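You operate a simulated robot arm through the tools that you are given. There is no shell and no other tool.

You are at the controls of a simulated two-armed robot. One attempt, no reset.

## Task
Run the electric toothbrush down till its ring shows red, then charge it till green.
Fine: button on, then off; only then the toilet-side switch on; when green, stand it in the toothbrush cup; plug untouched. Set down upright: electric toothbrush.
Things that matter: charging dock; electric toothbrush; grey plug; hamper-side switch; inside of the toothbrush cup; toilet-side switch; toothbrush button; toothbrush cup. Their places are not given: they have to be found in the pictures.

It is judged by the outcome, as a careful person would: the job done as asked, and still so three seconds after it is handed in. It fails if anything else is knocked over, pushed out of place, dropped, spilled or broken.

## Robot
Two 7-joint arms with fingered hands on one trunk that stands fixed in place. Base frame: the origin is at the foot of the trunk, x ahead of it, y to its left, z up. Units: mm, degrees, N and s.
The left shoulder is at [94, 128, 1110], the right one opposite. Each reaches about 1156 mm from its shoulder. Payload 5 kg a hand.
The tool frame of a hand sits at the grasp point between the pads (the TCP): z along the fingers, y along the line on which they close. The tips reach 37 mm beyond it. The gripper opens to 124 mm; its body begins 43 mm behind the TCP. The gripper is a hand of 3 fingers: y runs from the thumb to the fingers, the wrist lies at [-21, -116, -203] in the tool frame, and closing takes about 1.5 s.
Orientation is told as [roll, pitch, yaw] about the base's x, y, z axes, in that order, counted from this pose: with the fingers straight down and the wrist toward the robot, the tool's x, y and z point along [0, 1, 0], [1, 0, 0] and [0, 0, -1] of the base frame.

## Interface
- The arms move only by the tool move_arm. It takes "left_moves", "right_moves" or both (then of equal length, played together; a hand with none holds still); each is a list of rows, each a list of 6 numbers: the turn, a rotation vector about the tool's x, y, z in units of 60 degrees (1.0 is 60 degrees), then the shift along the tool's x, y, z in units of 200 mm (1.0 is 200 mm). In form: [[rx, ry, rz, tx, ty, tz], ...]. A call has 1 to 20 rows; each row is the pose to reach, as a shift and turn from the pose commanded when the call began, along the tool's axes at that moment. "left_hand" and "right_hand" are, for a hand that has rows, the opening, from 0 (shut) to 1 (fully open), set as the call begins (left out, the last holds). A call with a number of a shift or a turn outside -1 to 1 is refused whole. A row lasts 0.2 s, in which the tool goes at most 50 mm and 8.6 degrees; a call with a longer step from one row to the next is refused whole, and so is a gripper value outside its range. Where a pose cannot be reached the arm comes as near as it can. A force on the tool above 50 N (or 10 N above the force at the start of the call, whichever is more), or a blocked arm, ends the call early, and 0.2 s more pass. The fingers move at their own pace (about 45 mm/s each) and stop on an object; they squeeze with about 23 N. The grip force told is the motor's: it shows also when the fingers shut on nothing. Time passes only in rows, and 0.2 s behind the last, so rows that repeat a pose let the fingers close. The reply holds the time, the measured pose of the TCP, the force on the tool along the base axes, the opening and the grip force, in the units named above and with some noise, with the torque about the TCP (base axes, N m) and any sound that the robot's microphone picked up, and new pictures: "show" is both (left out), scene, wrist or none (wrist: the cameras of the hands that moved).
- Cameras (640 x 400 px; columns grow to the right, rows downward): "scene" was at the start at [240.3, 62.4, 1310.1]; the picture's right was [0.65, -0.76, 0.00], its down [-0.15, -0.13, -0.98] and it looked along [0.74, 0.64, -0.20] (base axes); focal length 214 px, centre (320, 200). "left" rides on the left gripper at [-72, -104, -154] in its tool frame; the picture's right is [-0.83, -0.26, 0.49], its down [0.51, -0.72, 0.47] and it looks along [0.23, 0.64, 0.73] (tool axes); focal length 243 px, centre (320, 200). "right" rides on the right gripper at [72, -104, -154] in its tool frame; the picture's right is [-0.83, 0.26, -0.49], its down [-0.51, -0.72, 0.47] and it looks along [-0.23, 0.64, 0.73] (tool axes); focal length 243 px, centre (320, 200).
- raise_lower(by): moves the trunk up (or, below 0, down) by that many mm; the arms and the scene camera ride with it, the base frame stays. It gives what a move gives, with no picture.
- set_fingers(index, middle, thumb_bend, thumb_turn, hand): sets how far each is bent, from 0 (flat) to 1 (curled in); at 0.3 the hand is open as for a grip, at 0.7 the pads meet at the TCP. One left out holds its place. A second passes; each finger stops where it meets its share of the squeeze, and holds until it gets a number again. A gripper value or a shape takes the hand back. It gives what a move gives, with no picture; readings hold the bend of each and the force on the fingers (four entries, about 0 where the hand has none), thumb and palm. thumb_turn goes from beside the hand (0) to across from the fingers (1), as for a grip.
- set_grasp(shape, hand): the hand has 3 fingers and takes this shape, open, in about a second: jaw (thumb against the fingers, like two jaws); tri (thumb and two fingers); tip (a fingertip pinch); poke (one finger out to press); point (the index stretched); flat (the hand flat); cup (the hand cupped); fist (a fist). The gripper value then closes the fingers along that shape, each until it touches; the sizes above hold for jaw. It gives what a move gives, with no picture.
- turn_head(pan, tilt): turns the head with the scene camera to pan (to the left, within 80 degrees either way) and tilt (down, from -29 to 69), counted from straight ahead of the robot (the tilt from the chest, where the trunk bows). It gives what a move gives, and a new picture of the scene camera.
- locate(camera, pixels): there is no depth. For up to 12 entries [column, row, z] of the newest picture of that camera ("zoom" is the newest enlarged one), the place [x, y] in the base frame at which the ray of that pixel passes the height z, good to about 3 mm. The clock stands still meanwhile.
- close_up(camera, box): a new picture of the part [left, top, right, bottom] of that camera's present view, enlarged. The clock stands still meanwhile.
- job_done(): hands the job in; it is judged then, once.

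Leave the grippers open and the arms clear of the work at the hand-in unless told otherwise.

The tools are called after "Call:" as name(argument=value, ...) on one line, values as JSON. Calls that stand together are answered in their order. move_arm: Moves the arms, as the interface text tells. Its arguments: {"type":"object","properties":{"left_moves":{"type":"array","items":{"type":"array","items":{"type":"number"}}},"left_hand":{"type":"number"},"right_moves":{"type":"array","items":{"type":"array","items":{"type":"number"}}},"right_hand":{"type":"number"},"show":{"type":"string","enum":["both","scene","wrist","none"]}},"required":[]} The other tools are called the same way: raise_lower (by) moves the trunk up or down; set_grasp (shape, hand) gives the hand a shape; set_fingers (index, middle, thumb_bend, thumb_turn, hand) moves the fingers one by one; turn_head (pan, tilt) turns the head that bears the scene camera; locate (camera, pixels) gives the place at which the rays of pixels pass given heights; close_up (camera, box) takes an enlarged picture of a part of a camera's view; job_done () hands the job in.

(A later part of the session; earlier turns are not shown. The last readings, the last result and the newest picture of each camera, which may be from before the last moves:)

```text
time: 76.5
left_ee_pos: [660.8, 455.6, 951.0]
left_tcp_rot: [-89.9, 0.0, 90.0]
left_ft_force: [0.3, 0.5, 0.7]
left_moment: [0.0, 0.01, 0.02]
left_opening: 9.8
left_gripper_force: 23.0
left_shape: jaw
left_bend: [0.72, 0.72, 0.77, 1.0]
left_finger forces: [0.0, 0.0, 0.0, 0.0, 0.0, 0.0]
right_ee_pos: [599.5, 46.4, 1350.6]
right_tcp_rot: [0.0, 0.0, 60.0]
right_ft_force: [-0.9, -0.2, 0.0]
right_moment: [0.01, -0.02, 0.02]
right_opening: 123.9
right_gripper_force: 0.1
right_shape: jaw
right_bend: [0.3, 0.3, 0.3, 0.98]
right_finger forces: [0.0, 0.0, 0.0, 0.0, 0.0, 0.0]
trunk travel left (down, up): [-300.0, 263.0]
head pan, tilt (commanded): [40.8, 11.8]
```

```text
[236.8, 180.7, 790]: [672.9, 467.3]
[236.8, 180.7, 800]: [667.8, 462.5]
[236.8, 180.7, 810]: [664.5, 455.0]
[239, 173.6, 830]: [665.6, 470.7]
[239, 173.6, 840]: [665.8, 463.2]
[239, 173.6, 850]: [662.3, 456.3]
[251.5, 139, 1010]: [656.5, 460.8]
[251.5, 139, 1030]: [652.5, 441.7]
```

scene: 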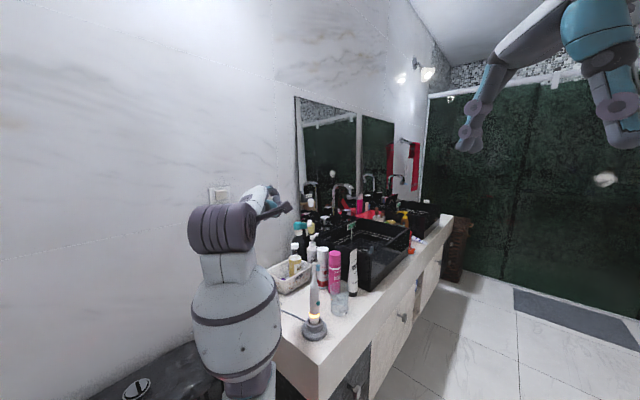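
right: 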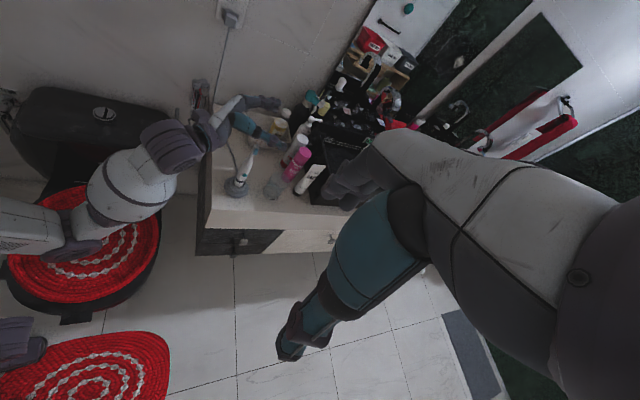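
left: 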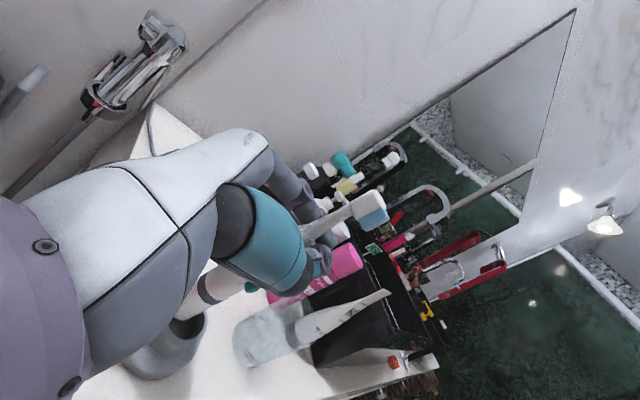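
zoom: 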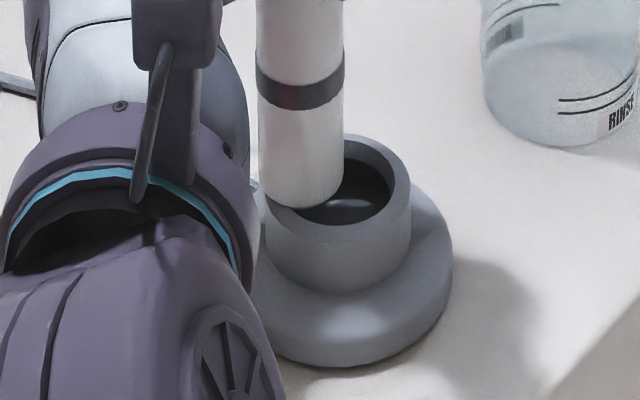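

I compare with the ring's original height in the dock (scene pixel (314.4,315.5) from the first picture; camera unmoved) to see how much the brush rose.

Call:
locate(camera="scene", pixels=[[314.4, 315.5, 810], [314.4, 315.5, 820], [314.4, 315.5, 830], [315.4, 262.3, 990], [315.4, 262.3, 1000], [315.4, 262.3, 1010], [318.6, 303.2, 870]])

Call:
close_up(camera="scene", box=[290, 250, 340, 310])

Call:
close_up(camera="right", box=[225, 130, 270, 175])

```text
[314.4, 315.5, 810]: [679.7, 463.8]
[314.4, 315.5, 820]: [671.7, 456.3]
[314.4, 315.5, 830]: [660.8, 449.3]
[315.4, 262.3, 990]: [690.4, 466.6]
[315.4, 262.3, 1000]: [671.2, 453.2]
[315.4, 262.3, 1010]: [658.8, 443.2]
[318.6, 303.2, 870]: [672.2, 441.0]
```

```text
6.67 times, centred on (315, 280) of scene
```

zoom: 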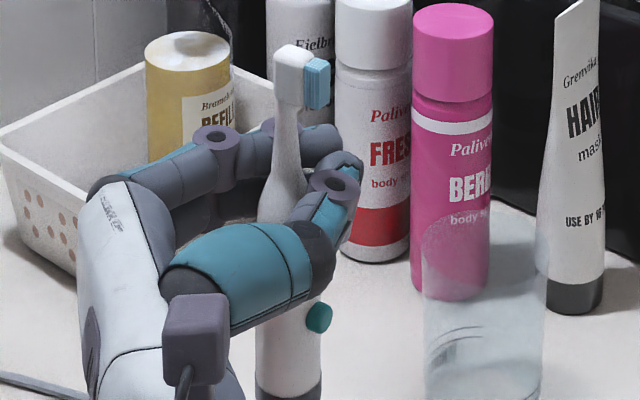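

```text
8.89 times, centred on (248, 152) of right
```

zoom: 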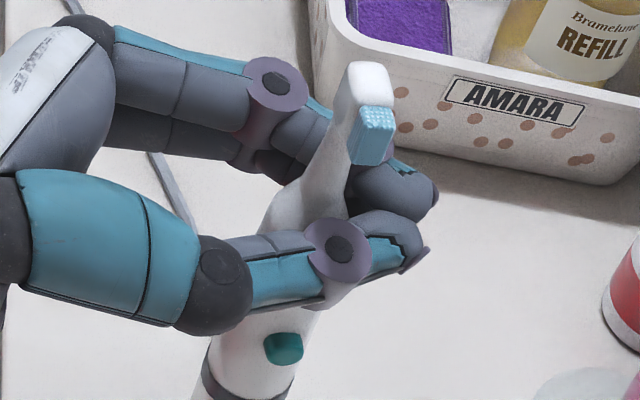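

The brush rose about 12 mm while the hand rose 30, so it slipped to the shoulder before holding. I test with a slow 8 mm lift and compare identical close-ups.

Call:
move_arm(left_moves=[[0, 0, 0, -0.01, 0, 0], [0, 0, 0, -0.02, 0, 0], [0, 0, 0, -0.03, 0, 0], [0, 0, 0, -0.04, 0, 0], [0, 0, 0, -0.04, 0, 0]], show="none")

Call:
close_up(camera="right", box=[222, 165, 258, 200])

Call:
close_up(camera="scene", box=[290, 250, 340, 310])

Call:
close_up(camera="scene", box=[290, 300, 335, 345])

```text
time: 77.7
left_ee_pos: [659.7, 454.9, 958.3]
left_tcp_rot: [-90.0, 0.1, 90.0]
left_ft_force: [0.1, -0.4, 0.3]
left_moment: [0.02, -0.01, -0.01]
left_opening: 9.8
left_gripper_force: 22.7
left_shape: jaw
left_bend: [0.72, 0.72, 0.77, 1.0]
left_finger forces: [0.0, 0.1, 0.1, 0.0, 0.1, 0.1]
right_ee_pos: [598.2, 47.6, 1350.2]
right_tcp_rot: [0.0, 0.0, 59.9]
right_ft_force: [0.5, -0.8, 0.5]
right_moment: [0.02, 0.01, 0.04]
right_opening: 123.7
right_gripper_force: 0.1
right_shape: jaw
right_bend: [0.3, 0.3, 0.3, 0.98]
right_finger forces: [0.0, 0.0, 0.1, 0.0, 0.0, 0.0]
trunk travel left (down, up): [-300.0, 263.0]
head pan, tilt (commanded): [40.8, 11.8]
```

```text
11.43 times, centred on (240, 182) of right
```

zoom: 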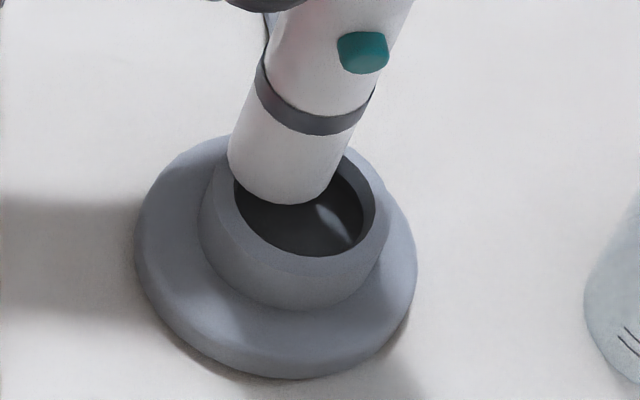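

```text
6.67 times, centred on (315, 280) of scene
```

zoom: 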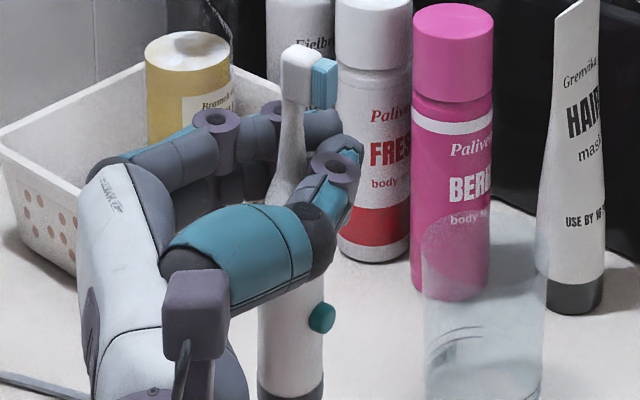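

```text
8.89 times, centred on (312, 322) of scene
```

zoom: 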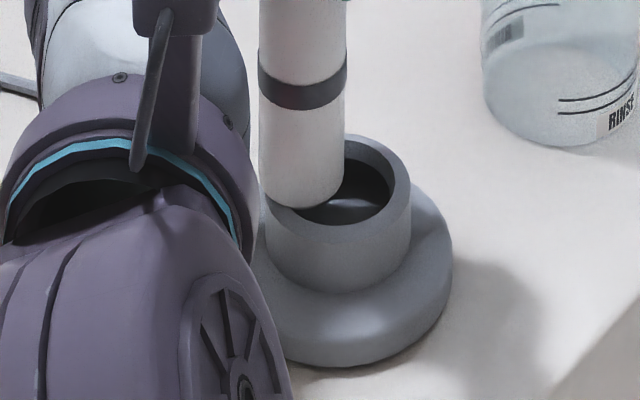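

The brush did not follow: its bottom rests on the dock rim and it only stands caged in my hand. I must regrip lower on the straight part of the body. First I open slightly (to ≈37 mm) while it stays caged, and look.

Call:
move_arm(left_moves=[[0, 0, 0, 0, 0.01, 0], [0, 0, 0, 0, 0.02, 0], [0, 0, 0, 0, 0.03, 0], [0, 0, 0, 0, 0.03, 0]], left_hand=0.28, show="none")

Call:
close_up(camera="right", box=[215, 130, 275, 195])

Call:
close_up(camera="scene", box=[285, 250, 345, 340])

```text
time: 78.7
left_ee_pos: [662.3, 461.6, 959.2]
left_tcp_rot: [-90.0, 0.0, 89.9]
left_ft_force: [0.4, 0.3, 0.8]
left_moment: [-0.03, 0.03, 0.0]
left_opening: 34.4
left_gripper_force: 0.0
left_shape: jaw
left_bend: [0.74, 0.55, 0.74, 1.0]
left_finger forces: [0.0, 0.1, 0.0, 0.1, 0.1, 0.1]
right_ee_pos: [598.3, 45.7, 1350.8]
right_tcp_rot: [0.0, -0.1, 60.0]
right_ft_force: [-0.7, 0.2, 0.8]
right_moment: [0.01, -0.02, 0.01]
right_opening: 123.7
right_gripper_force: 0.0
right_shape: jaw
right_bend: [0.3, 0.3, 0.3, 0.98]
right_finger forces: [0.0, 0.0, 0.0, 0.0, 0.0, 0.0]
trunk travel left (down, up): [-300.0, 263.0]
head pan, tilt (commanded): [40.8, 11.8]
```

```text
6.15 times, centred on (245, 162) of right
```

zoom: 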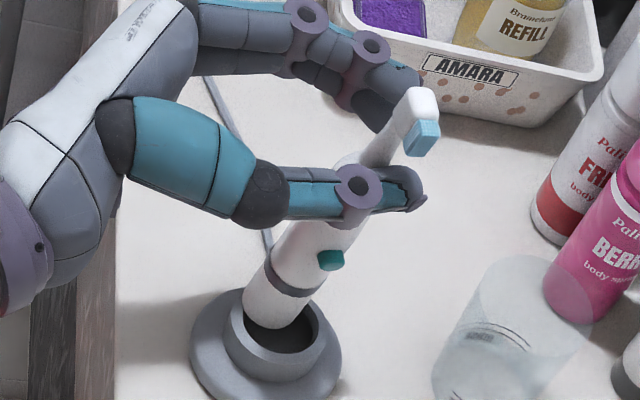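

```text
4.44 times, centred on (315, 295) of scene
```

zoom: 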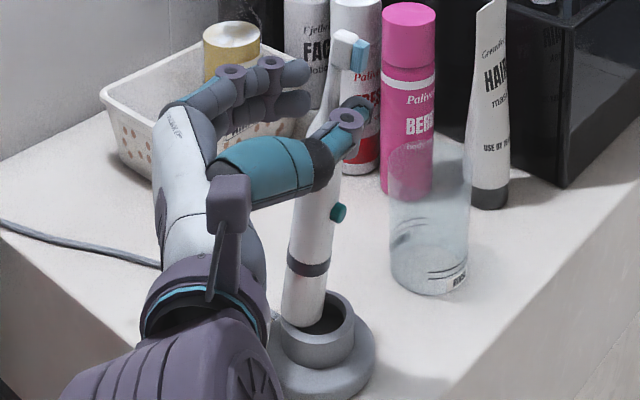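

The brush now leans onto the thumb. I locate its head and bottom to know the lean direction.

Call:
locate(camera="scene", pixels=[[320.6, 258.8, 990], [320.6, 258.8, 1000], [320.6, 258.8, 1010], [310.9, 321, 790], [310.9, 321, 800], [319.4, 300.5, 880], [319.4, 300.5, 890]])

Call:
locate(camera="right", pixels=[[260.7, 147, 990], [260.7, 147, 1000], [260.7, 147, 1010], [238.4, 181, 790], [238.4, 181, 800], [246.6, 171.7, 880], [246.6, 171.7, 890]])

```text
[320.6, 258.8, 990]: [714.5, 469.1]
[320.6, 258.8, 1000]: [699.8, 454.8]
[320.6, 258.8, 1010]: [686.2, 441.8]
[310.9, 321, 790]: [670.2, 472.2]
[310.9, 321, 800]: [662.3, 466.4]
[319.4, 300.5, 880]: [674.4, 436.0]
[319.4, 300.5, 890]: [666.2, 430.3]
```

```text
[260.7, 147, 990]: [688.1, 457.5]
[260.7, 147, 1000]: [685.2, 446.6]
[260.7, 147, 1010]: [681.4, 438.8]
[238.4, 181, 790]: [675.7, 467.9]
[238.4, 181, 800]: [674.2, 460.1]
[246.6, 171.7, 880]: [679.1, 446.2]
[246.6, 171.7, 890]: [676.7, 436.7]
```

It leans 7° toward (+x,−y), resting lightly on the thumb, bottom on the rim. The brush is at about TCP+17 in x, which is the good pad position. I lower the hand 37 mm slowly to the straight part (thumb ≈914, still above the button at ≈884).

Call:
move_arm(left_moves=[[0, 0, 0, 0.025, 0, 0], [0, 0, 0, 0.05, 0, 0], [0, 0, 0, 0.075, 0, 0], [0, 0, 0, 0.1, 0, 0], [0, 0, 0, 0.125, 0, 0], [0, 0, 0, 0.15, 0, 0], [0, 0, 0, 0.175, 0, 0], [0, 0, 0, 0.185, 0, 0]], show="none")

Call:
close_up(camera="right", box=[215, 130, 275, 195])

Call:
close_up(camera="scene", box=[285, 250, 345, 340])

```text
time: 80.5
left_ee_pos: [659.3, 462.0, 921.7]
left_tcp_rot: [-90.0, 0.0, 90.0]
left_ft_force: [-0.2, -0.9, 0.7]
left_moment: [0.01, -0.01, 0.02]
left_opening: 34.4
left_gripper_force: 0.1
left_shape: jaw
left_bend: [0.74, 0.55, 0.74, 1.0]
left_finger forces: [0.1, 0.0, 0.0, 0.0, 0.2, 0.0]
right_ee_pos: [598.9, 46.8, 1349.1]
right_tcp_rot: [0.0, -0.1, 60.1]
right_ft_force: [0.6, -0.4, 1.0]
right_moment: [0.01, 0.01, -0.04]
right_opening: 123.6
right_gripper_force: 0.0
right_shape: jaw
right_bend: [0.3, 0.3, 0.3, 0.98]
right_finger forces: [0.0, 0.1, 0.1, 0.0, 0.0, 0.0]
trunk travel left (down, up): [-300.0, 263.0]
head pan, tilt (commanded): [40.8, 11.8]
```

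```text
6.15 times, centred on (245, 162) of right
```

zoom: 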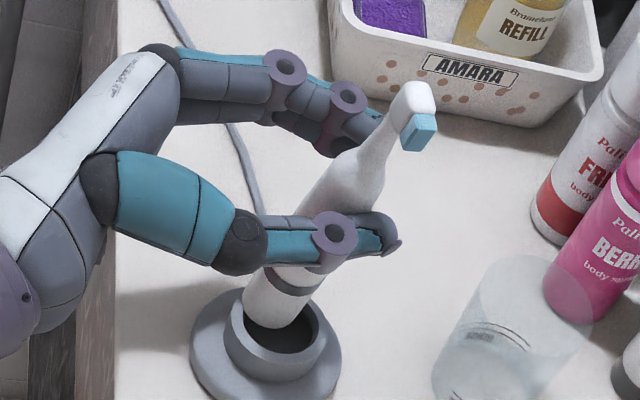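

```text
4.44 times, centred on (315, 295) of scene
```

zoom: 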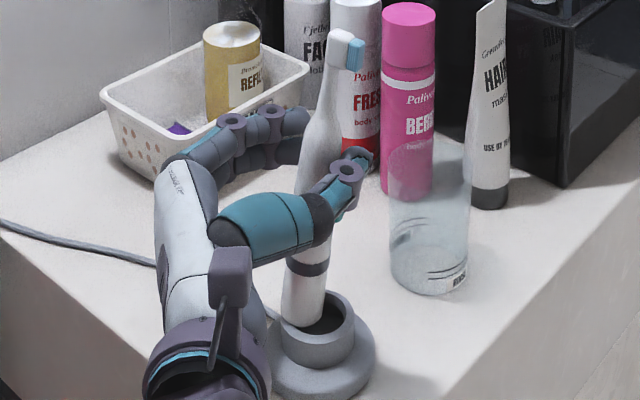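

The brush now leans on the thumb at the straight section. Before closing I verify the thumb's height against the button.

Call:
locate(camera="scene", pixels=[[325.8, 285.5, 900], [325.8, 285.5, 910], [325.8, 285.5, 920], [321.7, 288.3, 910], [321.7, 288.3, 920]])

Call:
locate(camera="right", pixels=[[256.9, 169.6, 900], [256.9, 169.6, 910], [256.9, 169.6, 920], [247.4, 167.2, 910], [247.4, 167.2, 920]])

Call:
close_up(camera="right", box=[235, 155, 265, 185])

```text
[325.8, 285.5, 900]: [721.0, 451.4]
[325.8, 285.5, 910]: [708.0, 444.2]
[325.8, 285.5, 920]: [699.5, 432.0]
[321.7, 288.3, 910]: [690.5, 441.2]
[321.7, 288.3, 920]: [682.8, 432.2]
```

```text
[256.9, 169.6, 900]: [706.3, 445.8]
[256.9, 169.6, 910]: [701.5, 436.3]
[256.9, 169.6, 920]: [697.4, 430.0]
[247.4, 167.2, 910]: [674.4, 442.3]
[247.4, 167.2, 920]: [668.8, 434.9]
```

```text
13.33 times, centred on (250, 170) of right
```

zoom: 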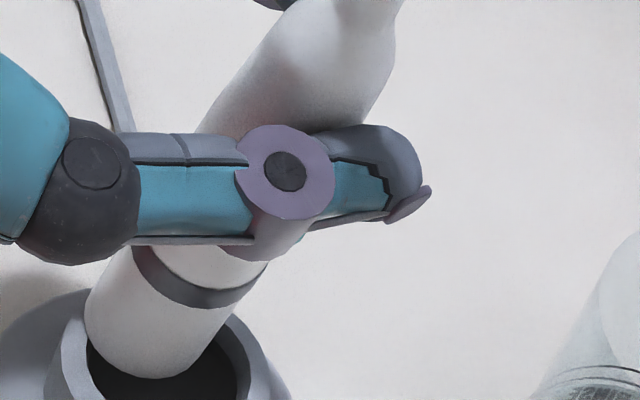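

The thumb is ≈28–30 mm above the button. I close gently in two steps.

Call:
move_arm(left_moves=[[0, 0, 0, 0, 0, 0], [0, 0, 0, 0, 0, 0], [0, 0, 0, 0, 0, 0]], left_hand=0.22, show="none")

Call:
close_up(camera="right", box=[215, 130, 275, 195])

Call:
close_up(camera="scene", box=[285, 250, 345, 340])

```text
time: 81.3
left_ee_pos: [660.6, 459.6, 921.8]
left_tcp_rot: [-90.0, 0.0, 90.1]
left_ft_force: [0.4, -0.7, -0.7]
left_moment: [0.01, -0.01, 0.02]
left_opening: 27.4
left_gripper_force: 0.0
left_shape: jaw
left_bend: [0.73, 0.58, 0.74, 1.0]
left_finger forces: [0.0, 0.0, 0.0, 0.1, 0.1, 0.0]
right_ee_pos: [599.0, 46.7, 1349.7]
right_tcp_rot: [0.0, 0.0, 60.0]
right_ft_force: [0.6, -0.5, 0.4]
right_moment: [-0.02, -0.01, 0.02]
right_opening: 123.6
right_gripper_force: 0.1
right_shape: jaw
right_bend: [0.3, 0.3, 0.3, 0.98]
right_finger forces: [0.0, 0.0, 0.0, 0.0, 0.1, 0.0]
trunk travel left (down, up): [-300.0, 263.0]
head pan, tilt (commanded): [40.8, 11.8]
```

```text
6.15 times, centred on (245, 162) of right
```

zoom: 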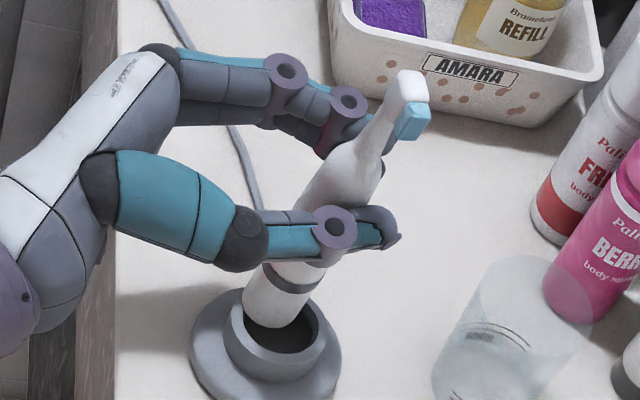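

```text
4.44 times, centred on (315, 295) of scene
```

zoom: 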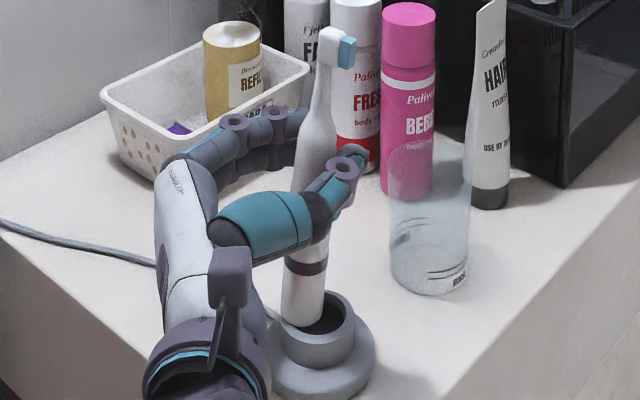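

The brush is straightening between thumb and fingers. I close on to 0.16.

Call:
move_arm(left_moves=[[0, 0, 0, 0, 0, 0], [0, 0, 0, 0, 0, 0], [0, 0, 0, 0, 0, 0]], left_hand=0.17, show="none")

Call:
close_up(camera="right", box=[215, 130, 275, 195])

Call:
close_up(camera="scene", box=[285, 250, 345, 340])

```text
time: 82.1
left_ee_pos: [660.4, 460.4, 922.1]
left_tcp_rot: [-90.0, 0.0, 90.0]
left_ft_force: [-0.7, -0.4, -0.2]
left_moment: [-0.04, 0.03, -0.01]
left_opening: 21.6
left_gripper_force: 0.0
left_shape: jaw
left_bend: [0.73, 0.6, 0.74, 1.0]
left_finger forces: [0.0, 0.1, 0.0, 0.0, 0.0, 0.0]
right_ee_pos: [600.0, 47.4, 1350.5]
right_tcp_rot: [0.1, 0.1, 60.0]
right_ft_force: [0.2, -0.8, -0.3]
right_moment: [0.0, -0.03, -0.01]
right_opening: 123.6
right_gripper_force: 0.1
right_shape: jaw
right_bend: [0.3, 0.3, 0.3, 0.98]
right_finger forces: [0.0, 0.0, 0.0, 0.0, 0.1, 0.0]
trunk travel left (down, up): [-300.0, 263.0]
head pan, tilt (commanded): [40.8, 11.8]
```

```text
6.15 times, centred on (245, 162) of right
```

zoom: 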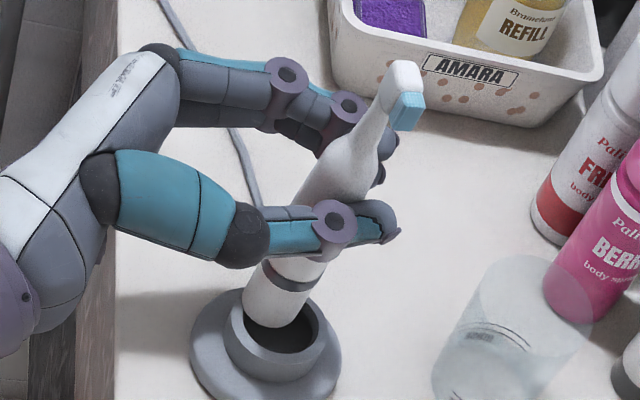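

```text
4.44 times, centred on (315, 295) of scene
```

zoom: 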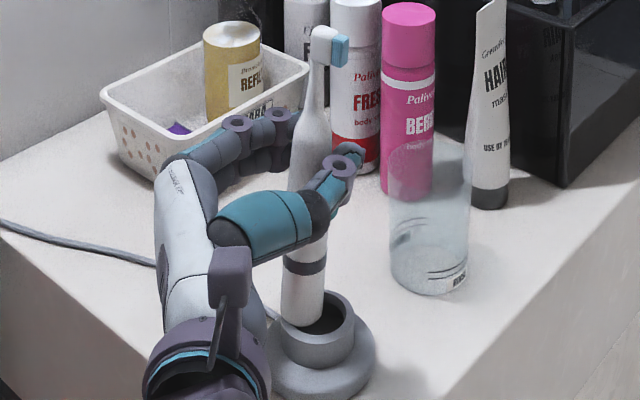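

The brush stands upright between the pads, nearly no force. It sits about 8 mm past the TCP, where the finger arch would squeeze it palm-ward; I ease to 0.2 and retract 10 mm so the tip pads hold it.

Call:
move_arm(left_moves=[[0, 0, 0, 0, 0, -0.015], [0, 0, 0, 0, 0, -0.03], [0, 0, 0, 0, 0, -0.045], [0, 0, 0, 0, 0, -0.05], [0, 0, 0, 0, 0, -0.05]], left_hand=0.21, show="none")

Call:
close_up(camera="right", box=[215, 130, 275, 195])

Call:
close_up(camera="scene", box=[285, 250, 345, 340])

```text
time: 83.3
left_ee_pos: [651.2, 461.0, 921.6]
left_tcp_rot: [-90.0, 0.0, 90.0]
left_ft_force: [-0.3, -0.6, -0.3]
left_moment: [0.0, 0.01, -0.03]
left_opening: 25.8
left_gripper_force: 0.0
left_shape: jaw
left_bend: [0.73, 0.58, 0.74, 1.0]
left_finger forces: [0.0, 0.0, 0.1, 0.0, 0.1, 0.1]
right_ee_pos: [599.1, 47.5, 1351.3]
right_tcp_rot: [0.0, 0.0, 60.1]
right_ft_force: [0.2, -0.3, 0.5]
right_moment: [0.0, 0.01, 0.01]
right_opening: 123.7
right_gripper_force: 0.2
right_shape: jaw
right_bend: [0.3, 0.3, 0.3, 0.98]
right_finger forces: [0.1, 0.1, 0.0, 0.0, 0.0, 0.0]
trunk travel left (down, up): [-300.0, 263.0]
head pan, tilt (commanded): [40.8, 11.8]
```

```text
6.15 times, centred on (245, 162) of right
```

zoom: 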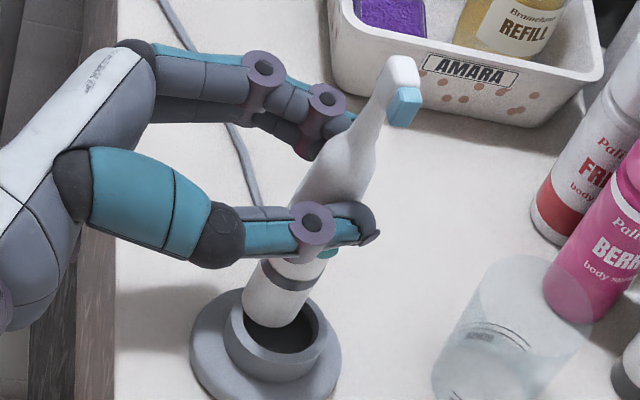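

```text
4.44 times, centred on (315, 295) of scene
```

zoom: 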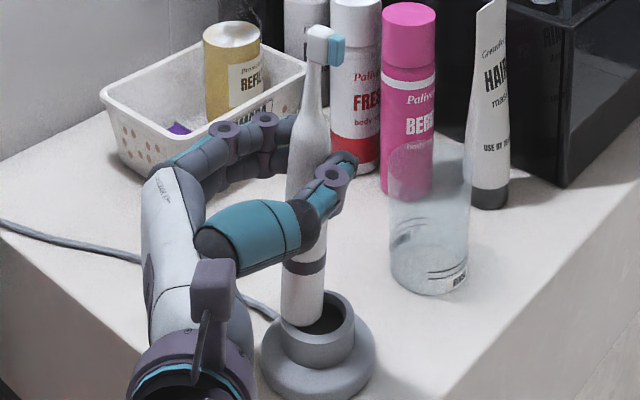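

Brush stays upright, now about TCP+15, button visible just below the thumb. I close to 0.12.

Call:
move_arm(left_moves=[[0, 0, 0, 0, 0, 0], [0, 0, 0, 0, 0, 0], [0, 0, 0, 0, 0, 0], [0, 0, 0, 0, 0, 0]], left_hand=0.12, show="none")

Call:
close_up(camera="right", box=[215, 130, 275, 195])

Call:
close_up(camera="scene", box=[285, 250, 345, 340])

```text
time: 84.3
left_ee_pos: [650.1, 460.1, 923.1]
left_tcp_rot: [-89.9, 0.0, 90.0]
left_ft_force: [0.6, 0.9, 0.5]
left_moment: [0.02, -0.01, 0.01]
left_opening: 20.4
left_gripper_force: 23.6
left_shape: jaw
left_bend: [0.72, 0.61, 0.75, 1.0]
left_finger forces: [12.3, 6.3, 0.0, 0.1, 18.9, 0.0]
right_ee_pos: [598.4, 46.4, 1349.8]
right_tcp_rot: [0.0, 0.0, 60.1]
right_ft_force: [0.3, 0.9, -0.4]
right_moment: [-0.01, 0.01, -0.01]
right_opening: 123.6
right_gripper_force: 0.1
right_shape: jaw
right_bend: [0.3, 0.3, 0.3, 0.98]
right_finger forces: [0.1, 0.1, 0.1, 0.1, 0.0, 0.1]
trunk travel left (down, up): [-300.0, 263.0]
head pan, tilt (commanded): [40.8, 11.8]
```

```text
6.15 times, centred on (245, 162) of right
```

zoom: 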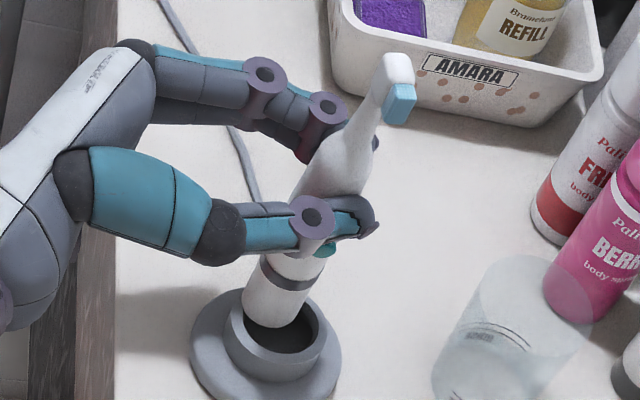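

```text
4.44 times, centred on (315, 295) of scene
```

zoom: 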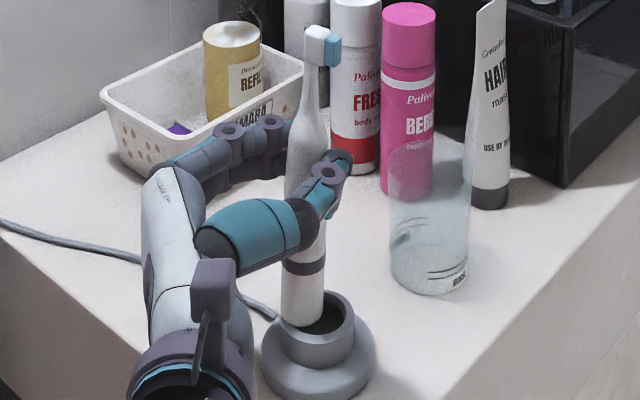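

Now all pads bear: index 12.3, middle 6.3, thumb 18.9 N, no click. I keep squeezing (command 0) and lift 8 mm slowly as a test.

Call:
move_arm(left_moves=[[0, 0, 0, 0, 0, 0], [0, 0, 0, -0.01, 0, 0], [0, 0, 0, -0.02, 0, 0], [0, 0, 0, -0.03, 0, 0], [0, 0, 0, -0.04, 0, 0], [0, 0, 0, -0.04, 0, 0]], left_hand=0.0, show="none")

Call:
close_up(camera="right", box=[215, 130, 275, 195])

Call:
close_up(camera="scene", box=[285, 250, 345, 340])

```text
time: 85.7
left_ee_pos: [650.6, 461.4, 929.2]
left_tcp_rot: [-90.0, 0.0, 90.1]
left_ft_force: [0.8, 0.0, -1.8]
left_moment: [0.01, 0.01, 0.02]
left_opening: 20.5
left_gripper_force: 22.7
left_shape: jaw
left_bend: [0.72, 0.61, 0.75, 1.0]
left_finger forces: [12.1, 6.5, 0.0, 0.0, 19.2, 0.0]
right_ee_pos: [599.5, 46.8, 1349.6]
right_tcp_rot: [-0.1, -0.1, 59.9]
right_ft_force: [0.1, 0.5, 0.4]
right_moment: [0.03, 0.03, -0.01]
right_opening: 123.2
right_gripper_force: 0.0
right_shape: jaw
right_bend: [0.3, 0.3, 0.3, 0.98]
right_finger forces: [0.1, 0.0, 0.0, 0.1, 0.0, 0.0]
trunk travel left (down, up): [-300.0, 263.0]
head pan, tilt (commanded): [40.8, 11.8]
```

```text
6.15 times, centred on (245, 162) of right
```

zoom: 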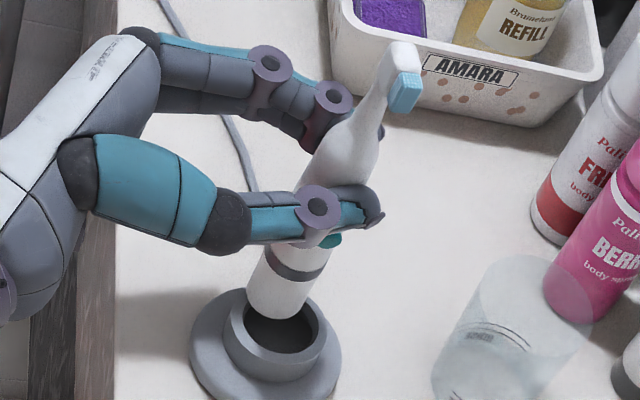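

```text
4.44 times, centred on (315, 295) of scene
```

zoom: 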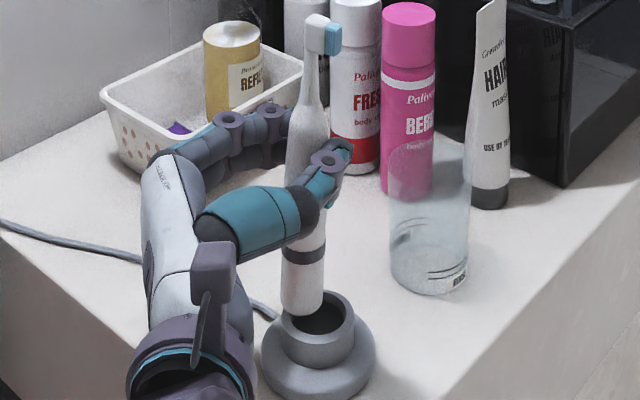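

It follows firmly (forces steady, weight −1.8 N). I lift 80 mm more so the bottom clears the cup rim.

Call:
move_arm(left_moves=[[0, 0, 0, -0.04, 0, 0], [0, 0, 0, -0.09, 0, 0], [0, 0, 0, -0.14, 0, 0], [0, 0, 0, -0.19, 0, 0], [0, 0, 0, -0.24, 0, 0], [0, 0, 0, -0.29, 0, 0], [0, 0, 0, -0.34, 0, 0], [0, 0, 0, -0.38, 0, 0], [0, 0, 0, -0.41, 0, 0], [0, 0, 0, -0.41, 0, 0]], show="none")

Call:
close_up(camera="right", box=[205, 100, 305, 200])

Call:
close_up(camera="scene", box=[280, 230, 360, 330])

```text
time: 87.9
left_ee_pos: [650.2, 461.9, 1011.3]
left_tcp_rot: [-90.0, 0.1, 90.1]
left_ft_force: [0.4, -0.9, -1.8]
left_moment: [0.02, 0.06, -0.01]
left_opening: 20.3
left_gripper_force: 22.9
left_shape: jaw
left_bend: [0.72, 0.61, 0.75, 1.0]
left_finger forces: [12.1, 6.6, 0.0, 0.0, 19.1, 0.1]
right_ee_pos: [600.0, 46.7, 1350.3]
right_tcp_rot: [-0.1, 0.0, 60.1]
right_ft_force: [0.4, -0.1, 0.3]
right_moment: [0.05, -0.01, 0.0]
right_opening: 123.6
right_gripper_force: 0.0
right_shape: jaw
right_bend: [0.3, 0.3, 0.3, 0.98]
right_finger forces: [0.1, 0.0, 0.1, 0.0, 0.0, 0.0]
trunk travel left (down, up): [-300.0, 263.0]
head pan, tilt (commanded): [40.8, 11.8]
```

```text
4.00 times, centred on (255, 150) of right
```

zoom: 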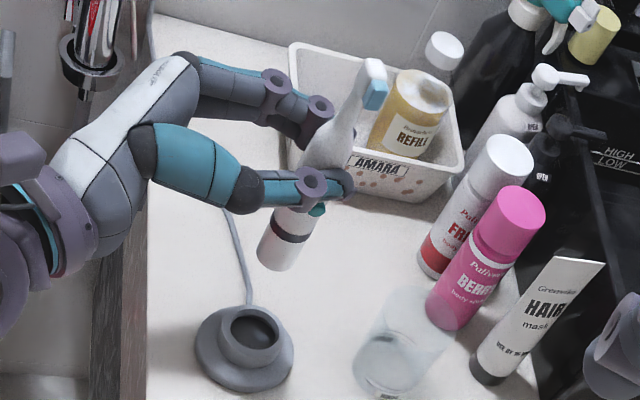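

```text
4.00 times, centred on (320, 280) of scene
```

zoom: 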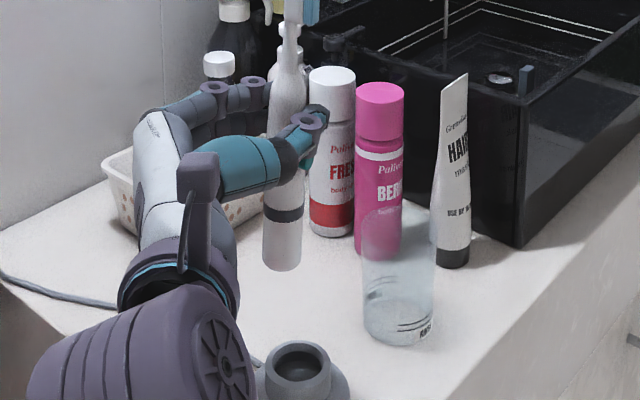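

The brush is held securely, bottom well above the counter. I locate its bottom and ring to compute the shift to the cup.

Call:
locate(camera="scene", pixels=[[310.5, 294.5, 870], [310.5, 294.5, 880], [310.5, 294.5, 890], [310.8, 283.5, 910], [310.8, 283.5, 920], [310.8, 283.5, 930]])

Call:
locate(camera="right", pixels=[[244.7, 163.7, 870], [244.7, 163.7, 880], [244.7, 163.7, 890], [247.5, 157.5, 910], [247.5, 157.5, 920], [247.5, 157.5, 930]])

Call:
close_up(camera="right", box=[230, 110, 270, 175])

Call:
close_up(camera="scene", box=[290, 220, 340, 305])

```text
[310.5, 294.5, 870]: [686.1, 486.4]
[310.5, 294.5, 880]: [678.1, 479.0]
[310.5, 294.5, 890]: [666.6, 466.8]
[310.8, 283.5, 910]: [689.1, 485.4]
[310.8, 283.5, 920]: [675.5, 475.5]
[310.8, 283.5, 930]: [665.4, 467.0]
```

```text
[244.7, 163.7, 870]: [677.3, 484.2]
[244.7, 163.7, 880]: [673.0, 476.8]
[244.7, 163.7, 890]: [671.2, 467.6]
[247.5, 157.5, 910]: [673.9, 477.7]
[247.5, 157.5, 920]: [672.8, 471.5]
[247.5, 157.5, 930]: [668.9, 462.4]
```

```text
6.15 times, centred on (250, 142) of right
```

zoom: 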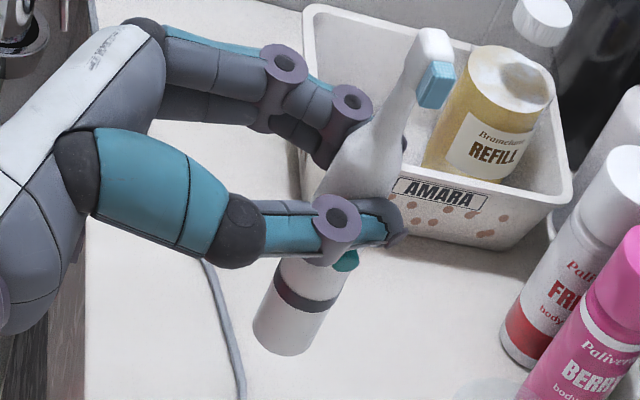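

```text
4.71 times, centred on (315, 262) of scene
```

zoom: 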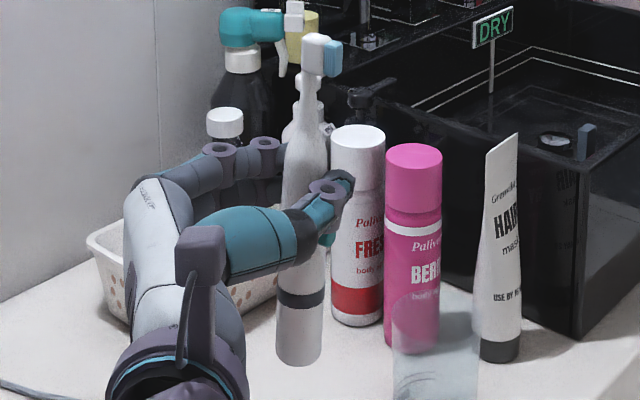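

Bottom ≈ (671.5,471.5,886). I check the head's position to see the tilt.

Call:
locate(camera="scene", pixels=[[313.5, 228, 1080], [313.5, 228, 1090], [313.5, 228, 1100], [313.5, 228, 1110]])

Call:
locate(camera="right", pixels=[[267.8, 115, 1080], [267.8, 115, 1090], [267.8, 115, 1100], [267.8, 115, 1110]])

```text
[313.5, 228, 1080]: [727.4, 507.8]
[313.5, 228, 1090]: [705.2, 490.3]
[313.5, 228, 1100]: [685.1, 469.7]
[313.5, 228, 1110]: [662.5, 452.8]
```

```text
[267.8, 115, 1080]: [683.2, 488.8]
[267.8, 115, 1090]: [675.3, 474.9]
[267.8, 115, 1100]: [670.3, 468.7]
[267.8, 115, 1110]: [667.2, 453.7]
```

The brush is nearly vertical (2° lean). I carry it (+130, −16) mm to above the cup, at the same height.

Call:
move_arm(left_moves=[[0, 0, 0, 0, -0.008, 0.05], [0, 0, 0, 0, -0.016, 0.12], [0, 0, 0, 0, -0.025, 0.2], [0, 0, 0, 0, -0.035, 0.28], [0, 0, 0, 0, -0.045, 0.36], [0, 0, 0, 0, -0.055, 0.44], [0, 0, 0, 0, -0.065, 0.52], [0, 0, 0, 0, -0.075, 0.59], [0, 0, 0, 0, -0.0825, 0.64], [0, 0, 0, 0, -0.0825, 0.6525], [0, 0, 0, 0, -0.0825, 0.6525]], show="none")

Call:
close_up(camera="right", box=[235, 115, 325, 205])

Call:
close_up(camera="scene", box=[300, 230, 380, 330])

```text
time: 90.3
left_ee_pos: [781.4, 445.8, 1010.5]
left_tcp_rot: [-90.0, 0.0, 90.0]
left_ft_force: [-1.3, 0.3, -1.8]
left_moment: [-0.04, 0.03, -0.03]
left_opening: 20.4
left_gripper_force: 22.7
left_shape: jaw
left_bend: [0.72, 0.61, 0.75, 1.0]
left_finger forces: [12.0, 6.5, 0.1, 0.1, 19.1, 0.0]
right_ee_pos: [599.0, 47.5, 1349.6]
right_tcp_rot: [0.0, 0.0, 59.9]
right_ft_force: [0.5, 0.2, 0.1]
right_moment: [-0.02, 0.0, -0.01]
right_opening: 123.7
right_gripper_force: 0.1
right_shape: jaw
right_bend: [0.3, 0.3, 0.3, 0.98]
right_finger forces: [0.0, 0.1, 0.0, 0.0, 0.0, 0.0]
trunk travel left (down, up): [-300.0, 263.0]
head pan, tilt (commanded): [40.8, 11.8]
```

```text
4.44 times, centred on (280, 160) of right
```

zoom: 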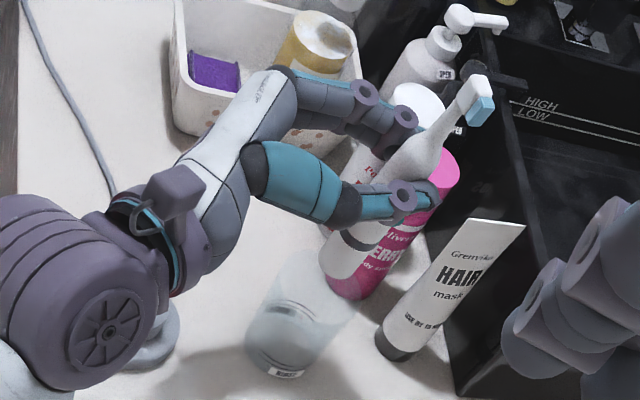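

```text
4.00 times, centred on (340, 280) of scene
```

zoom: 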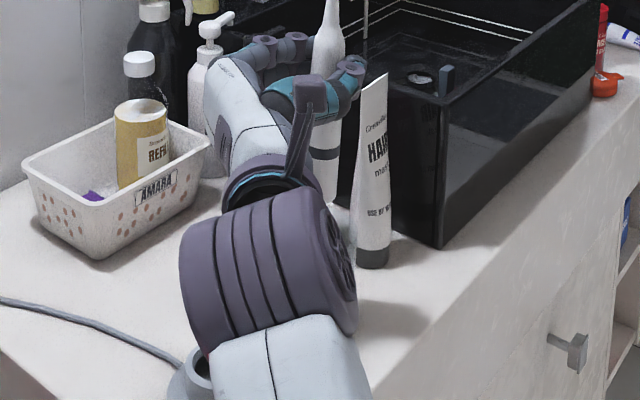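

The scene view of the cup is blocked by the wrist, so I use the right camera: the brush bottom at (285.6,175.3) should map to the cup centre at z≈886.

Call:
close_up(camera="right", box=[260, 160, 310, 210])

Call:
locate(camera="right", pixels=[[285.6, 175.3, 880], [285.6, 175.3, 886], [285.6, 175.3, 892]])

Call:
close_up(camera="left", box=[60, 180, 380, 400])

```text
8.00 times, centred on (285, 185) of right
```

zoom: 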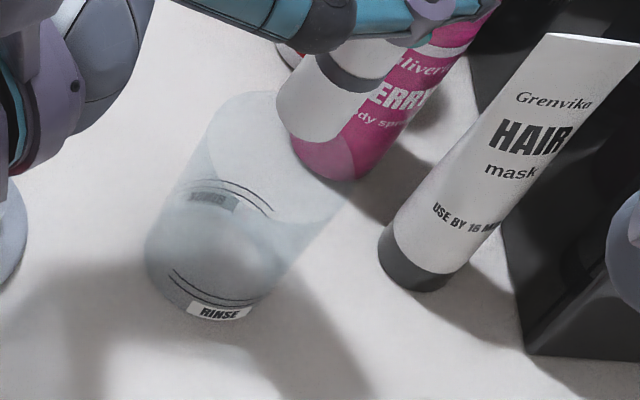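

```text
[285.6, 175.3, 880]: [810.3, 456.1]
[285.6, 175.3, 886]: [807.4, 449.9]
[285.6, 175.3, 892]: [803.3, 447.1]
```

```text
1.82 times, centred on (220, 290) of left
```

zoom: 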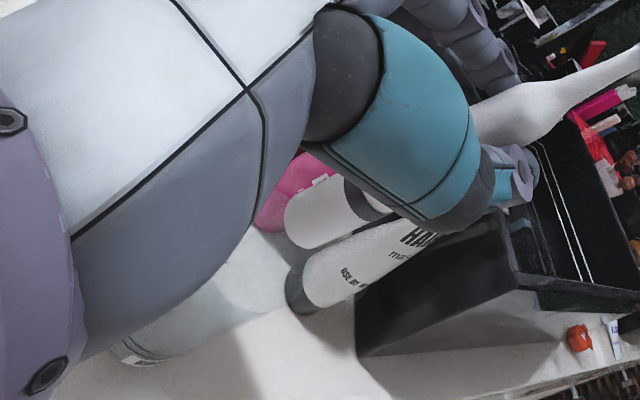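

The brush bottom is about 5 mm too far toward −y; I correct by +4 mm y, −2 mm x, then lower 70 mm into the cup and check.

Call:
move_arm(left_moves=[[0, 0, 0, 0, 0.02, -0.01], [0, 0, 0, 0, 0.02, -0.01], [0, 0, 0, 0.04, 0.02, -0.01], [0, 0, 0, 0.08, 0.02, -0.01], [0, 0, 0, 0.12, 0.02, -0.01], [0, 0, 0, 0.16, 0.02, -0.01], [0, 0, 0, 0.2, 0.02, -0.01], [0, 0, 0, 0.2, 0.02, -0.01]], show="none")

Call:
close_up(camera="right", box=[255, 150, 315, 210])

Call:
close_up(camera="scene", box=[310, 240, 370, 320])

```text
time: 92.1
left_ee_pos: [779.4, 448.8, 969.8]
left_tcp_rot: [-90.0, -0.1, 90.0]
left_ft_force: [-0.6, 0.6, -1.8]
left_moment: [-0.04, -0.01, 0.0]
left_opening: 20.3
left_gripper_force: 22.7
left_shape: jaw
left_bend: [0.72, 0.61, 0.75, 1.0]
left_finger forces: [12.1, 6.5, 0.0, 0.0, 18.9, 0.1]
right_ee_pos: [599.6, 47.4, 1350.6]
right_tcp_rot: [0.1, -0.1, 60.0]
right_ft_force: [-0.4, -0.3, -0.2]
right_moment: [0.01, 0.0, 0.02]
right_opening: 123.6
right_gripper_force: 0.0
right_shape: jaw
right_bend: [0.3, 0.3, 0.3, 0.98]
right_finger forces: [0.0, 0.0, 0.0, 0.0, 0.1, 0.1]
trunk travel left (down, up): [-300.0, 263.0]
head pan, tilt (commanded): [40.8, 11.8]
```

```text
6.67 times, centred on (285, 180) of right
```

zoom: 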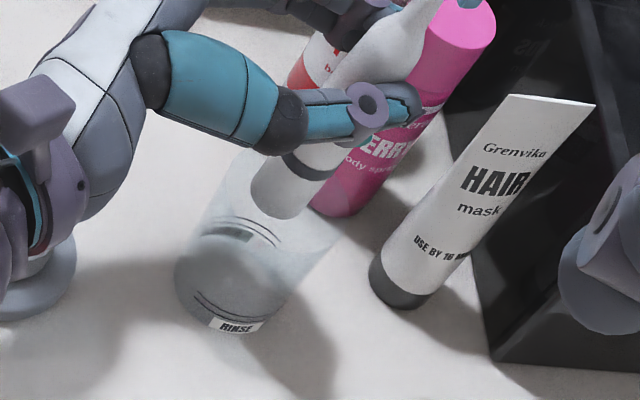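

```text
5.00 times, centred on (340, 280) of scene
```

zoom: 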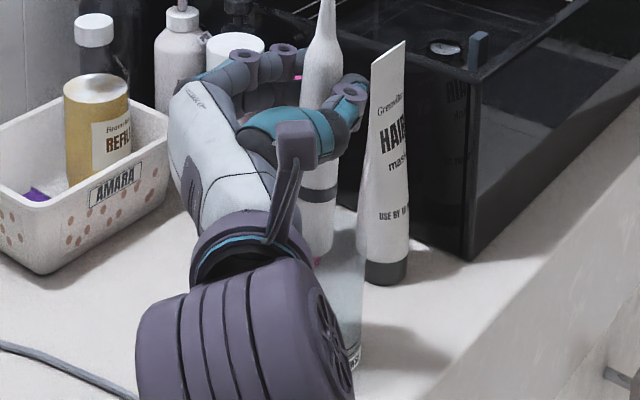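

The bottom is now just inside the cup rim with no contact force. I continue down 55 mm.

Call:
move_arm(left_moves=[[0, 0, 0, 0.04, 0, 0], [0, 0, 0, 0.08, 0, 0], [0, 0, 0, 0.12, 0, 0], [0, 0, 0, 0.16, 0, 0], [0, 0, 0, 0.2, 0, 0], [0, 0, 0, 0.24, 0, 0], [0, 0, 0, 0.275, 0, 0], [0, 0, 0, 0.275, 0, 0]], show="none")

Call:
close_up(camera="right", box=[255, 150, 315, 210])

Call:
close_up(camera="scene", box=[310, 240, 370, 320])

```text
time: 93.9
left_ee_pos: [778.5, 449.4, 916.6]
left_tcp_rot: [-90.0, 0.1, 89.9]
left_ft_force: [0.3, -0.3, -2.1]
left_moment: [0.0, 0.03, 0.01]
left_opening: 20.2
left_gripper_force: 23.0
left_shape: jaw
left_bend: [0.72, 0.61, 0.75, 1.0]
left_finger forces: [12.0, 6.5, 0.1, 0.1, 19.1, 0.0]
right_ee_pos: [599.4, 47.4, 1349.6]
right_tcp_rot: [0.1, -0.1, 59.9]
right_ft_force: [-0.1, 0.0, -0.7]
right_moment: [0.01, -0.02, -0.03]
right_opening: 123.7
right_gripper_force: 0.1
right_shape: jaw
right_bend: [0.3, 0.3, 0.3, 0.98]
right_finger forces: [0.0, 0.0, 0.1, 0.1, 0.1, 0.0]
trunk travel left (down, up): [-300.0, 263.0]
head pan, tilt (commanded): [40.8, 11.8]
```

```text
6.67 times, centred on (285, 180) of right
```

zoom: 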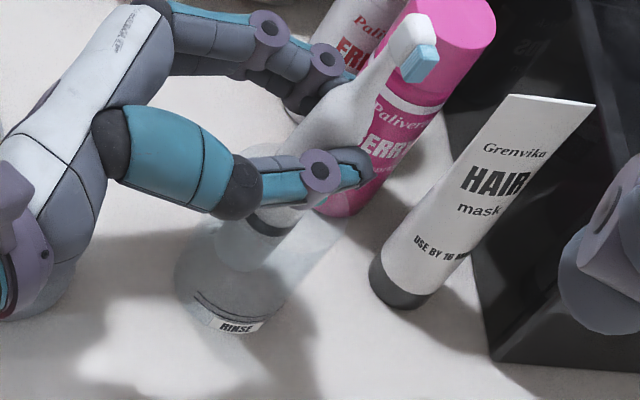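

```text
5.00 times, centred on (340, 280) of scene
```

zoom: 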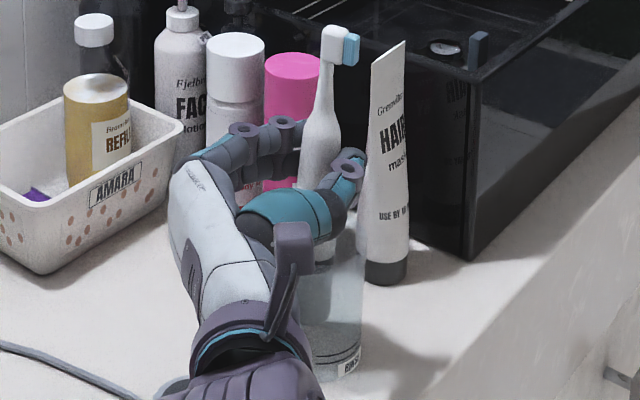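

Brush is inside the cup, bottom ≈792, no contact. I lower 20 mm more and then creep, watching force z (baseline ≈ −1.9 N).

Call:
move_arm(left_moves=[[0, 0, 0, 0.03, 0, 0], [0, 0, 0, 0.06, 0, 0], [0, 0, 0, 0.09, 0, 0], [0, 0, 0, 0.11, 0, 0], [0, 0, 0, 0.11, 0, 0]], show="none")

Call:
close_up(camera="right", box=[255, 155, 310, 210])

Call:
close_up(camera="scene", box=[310, 250, 370, 330])

```text
time: 95.1
left_ee_pos: [779.5, 449.1, 892.9]
left_tcp_rot: [-89.9, 0.0, 90.0]
left_ft_force: [0.1, -0.7, -2.0]
left_moment: [0.01, 0.03, 0.0]
left_opening: 20.3
left_gripper_force: 23.0
left_shape: jaw
left_bend: [0.72, 0.61, 0.75, 1.0]
left_finger forces: [11.9, 6.4, 0.0, 0.0, 19.0, 0.0]
right_ee_pos: [598.5, 48.4, 1349.7]
right_tcp_rot: [0.0, 0.0, 60.0]
right_ft_force: [0.1, 1.1, -0.1]
right_moment: [0.01, 0.01, -0.03]
right_opening: 123.9
right_gripper_force: 0.0
right_shape: jaw
right_bend: [0.3, 0.3, 0.3, 0.98]
right_finger forces: [0.0, 0.0, 0.1, 0.0, 0.1, 0.0]
trunk travel left (down, up): [-300.0, 263.0]
head pan, tilt (commanded): [40.8, 11.8]
```

```text
7.27 times, centred on (282, 182) of right
```

zoom: 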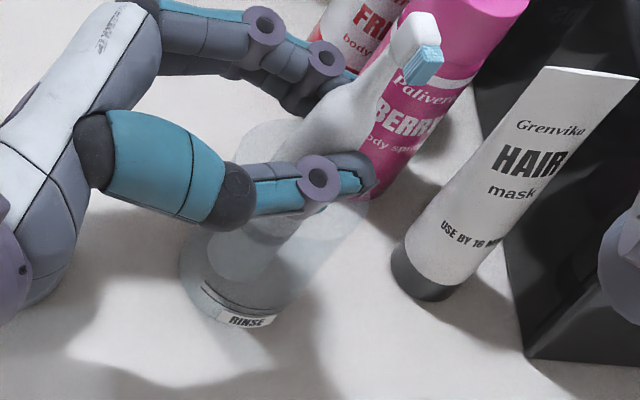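

```text
5.00 times, centred on (340, 290) of scene
```

zoom: 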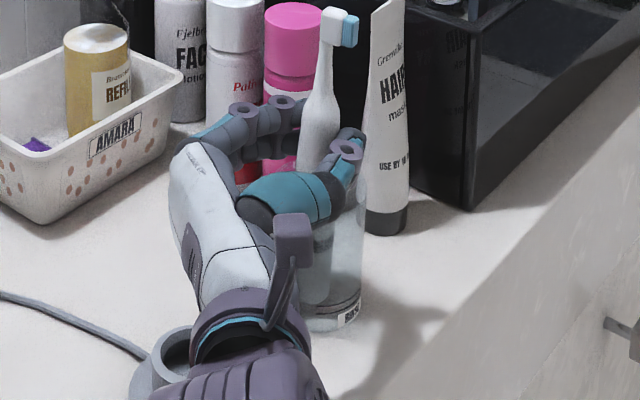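

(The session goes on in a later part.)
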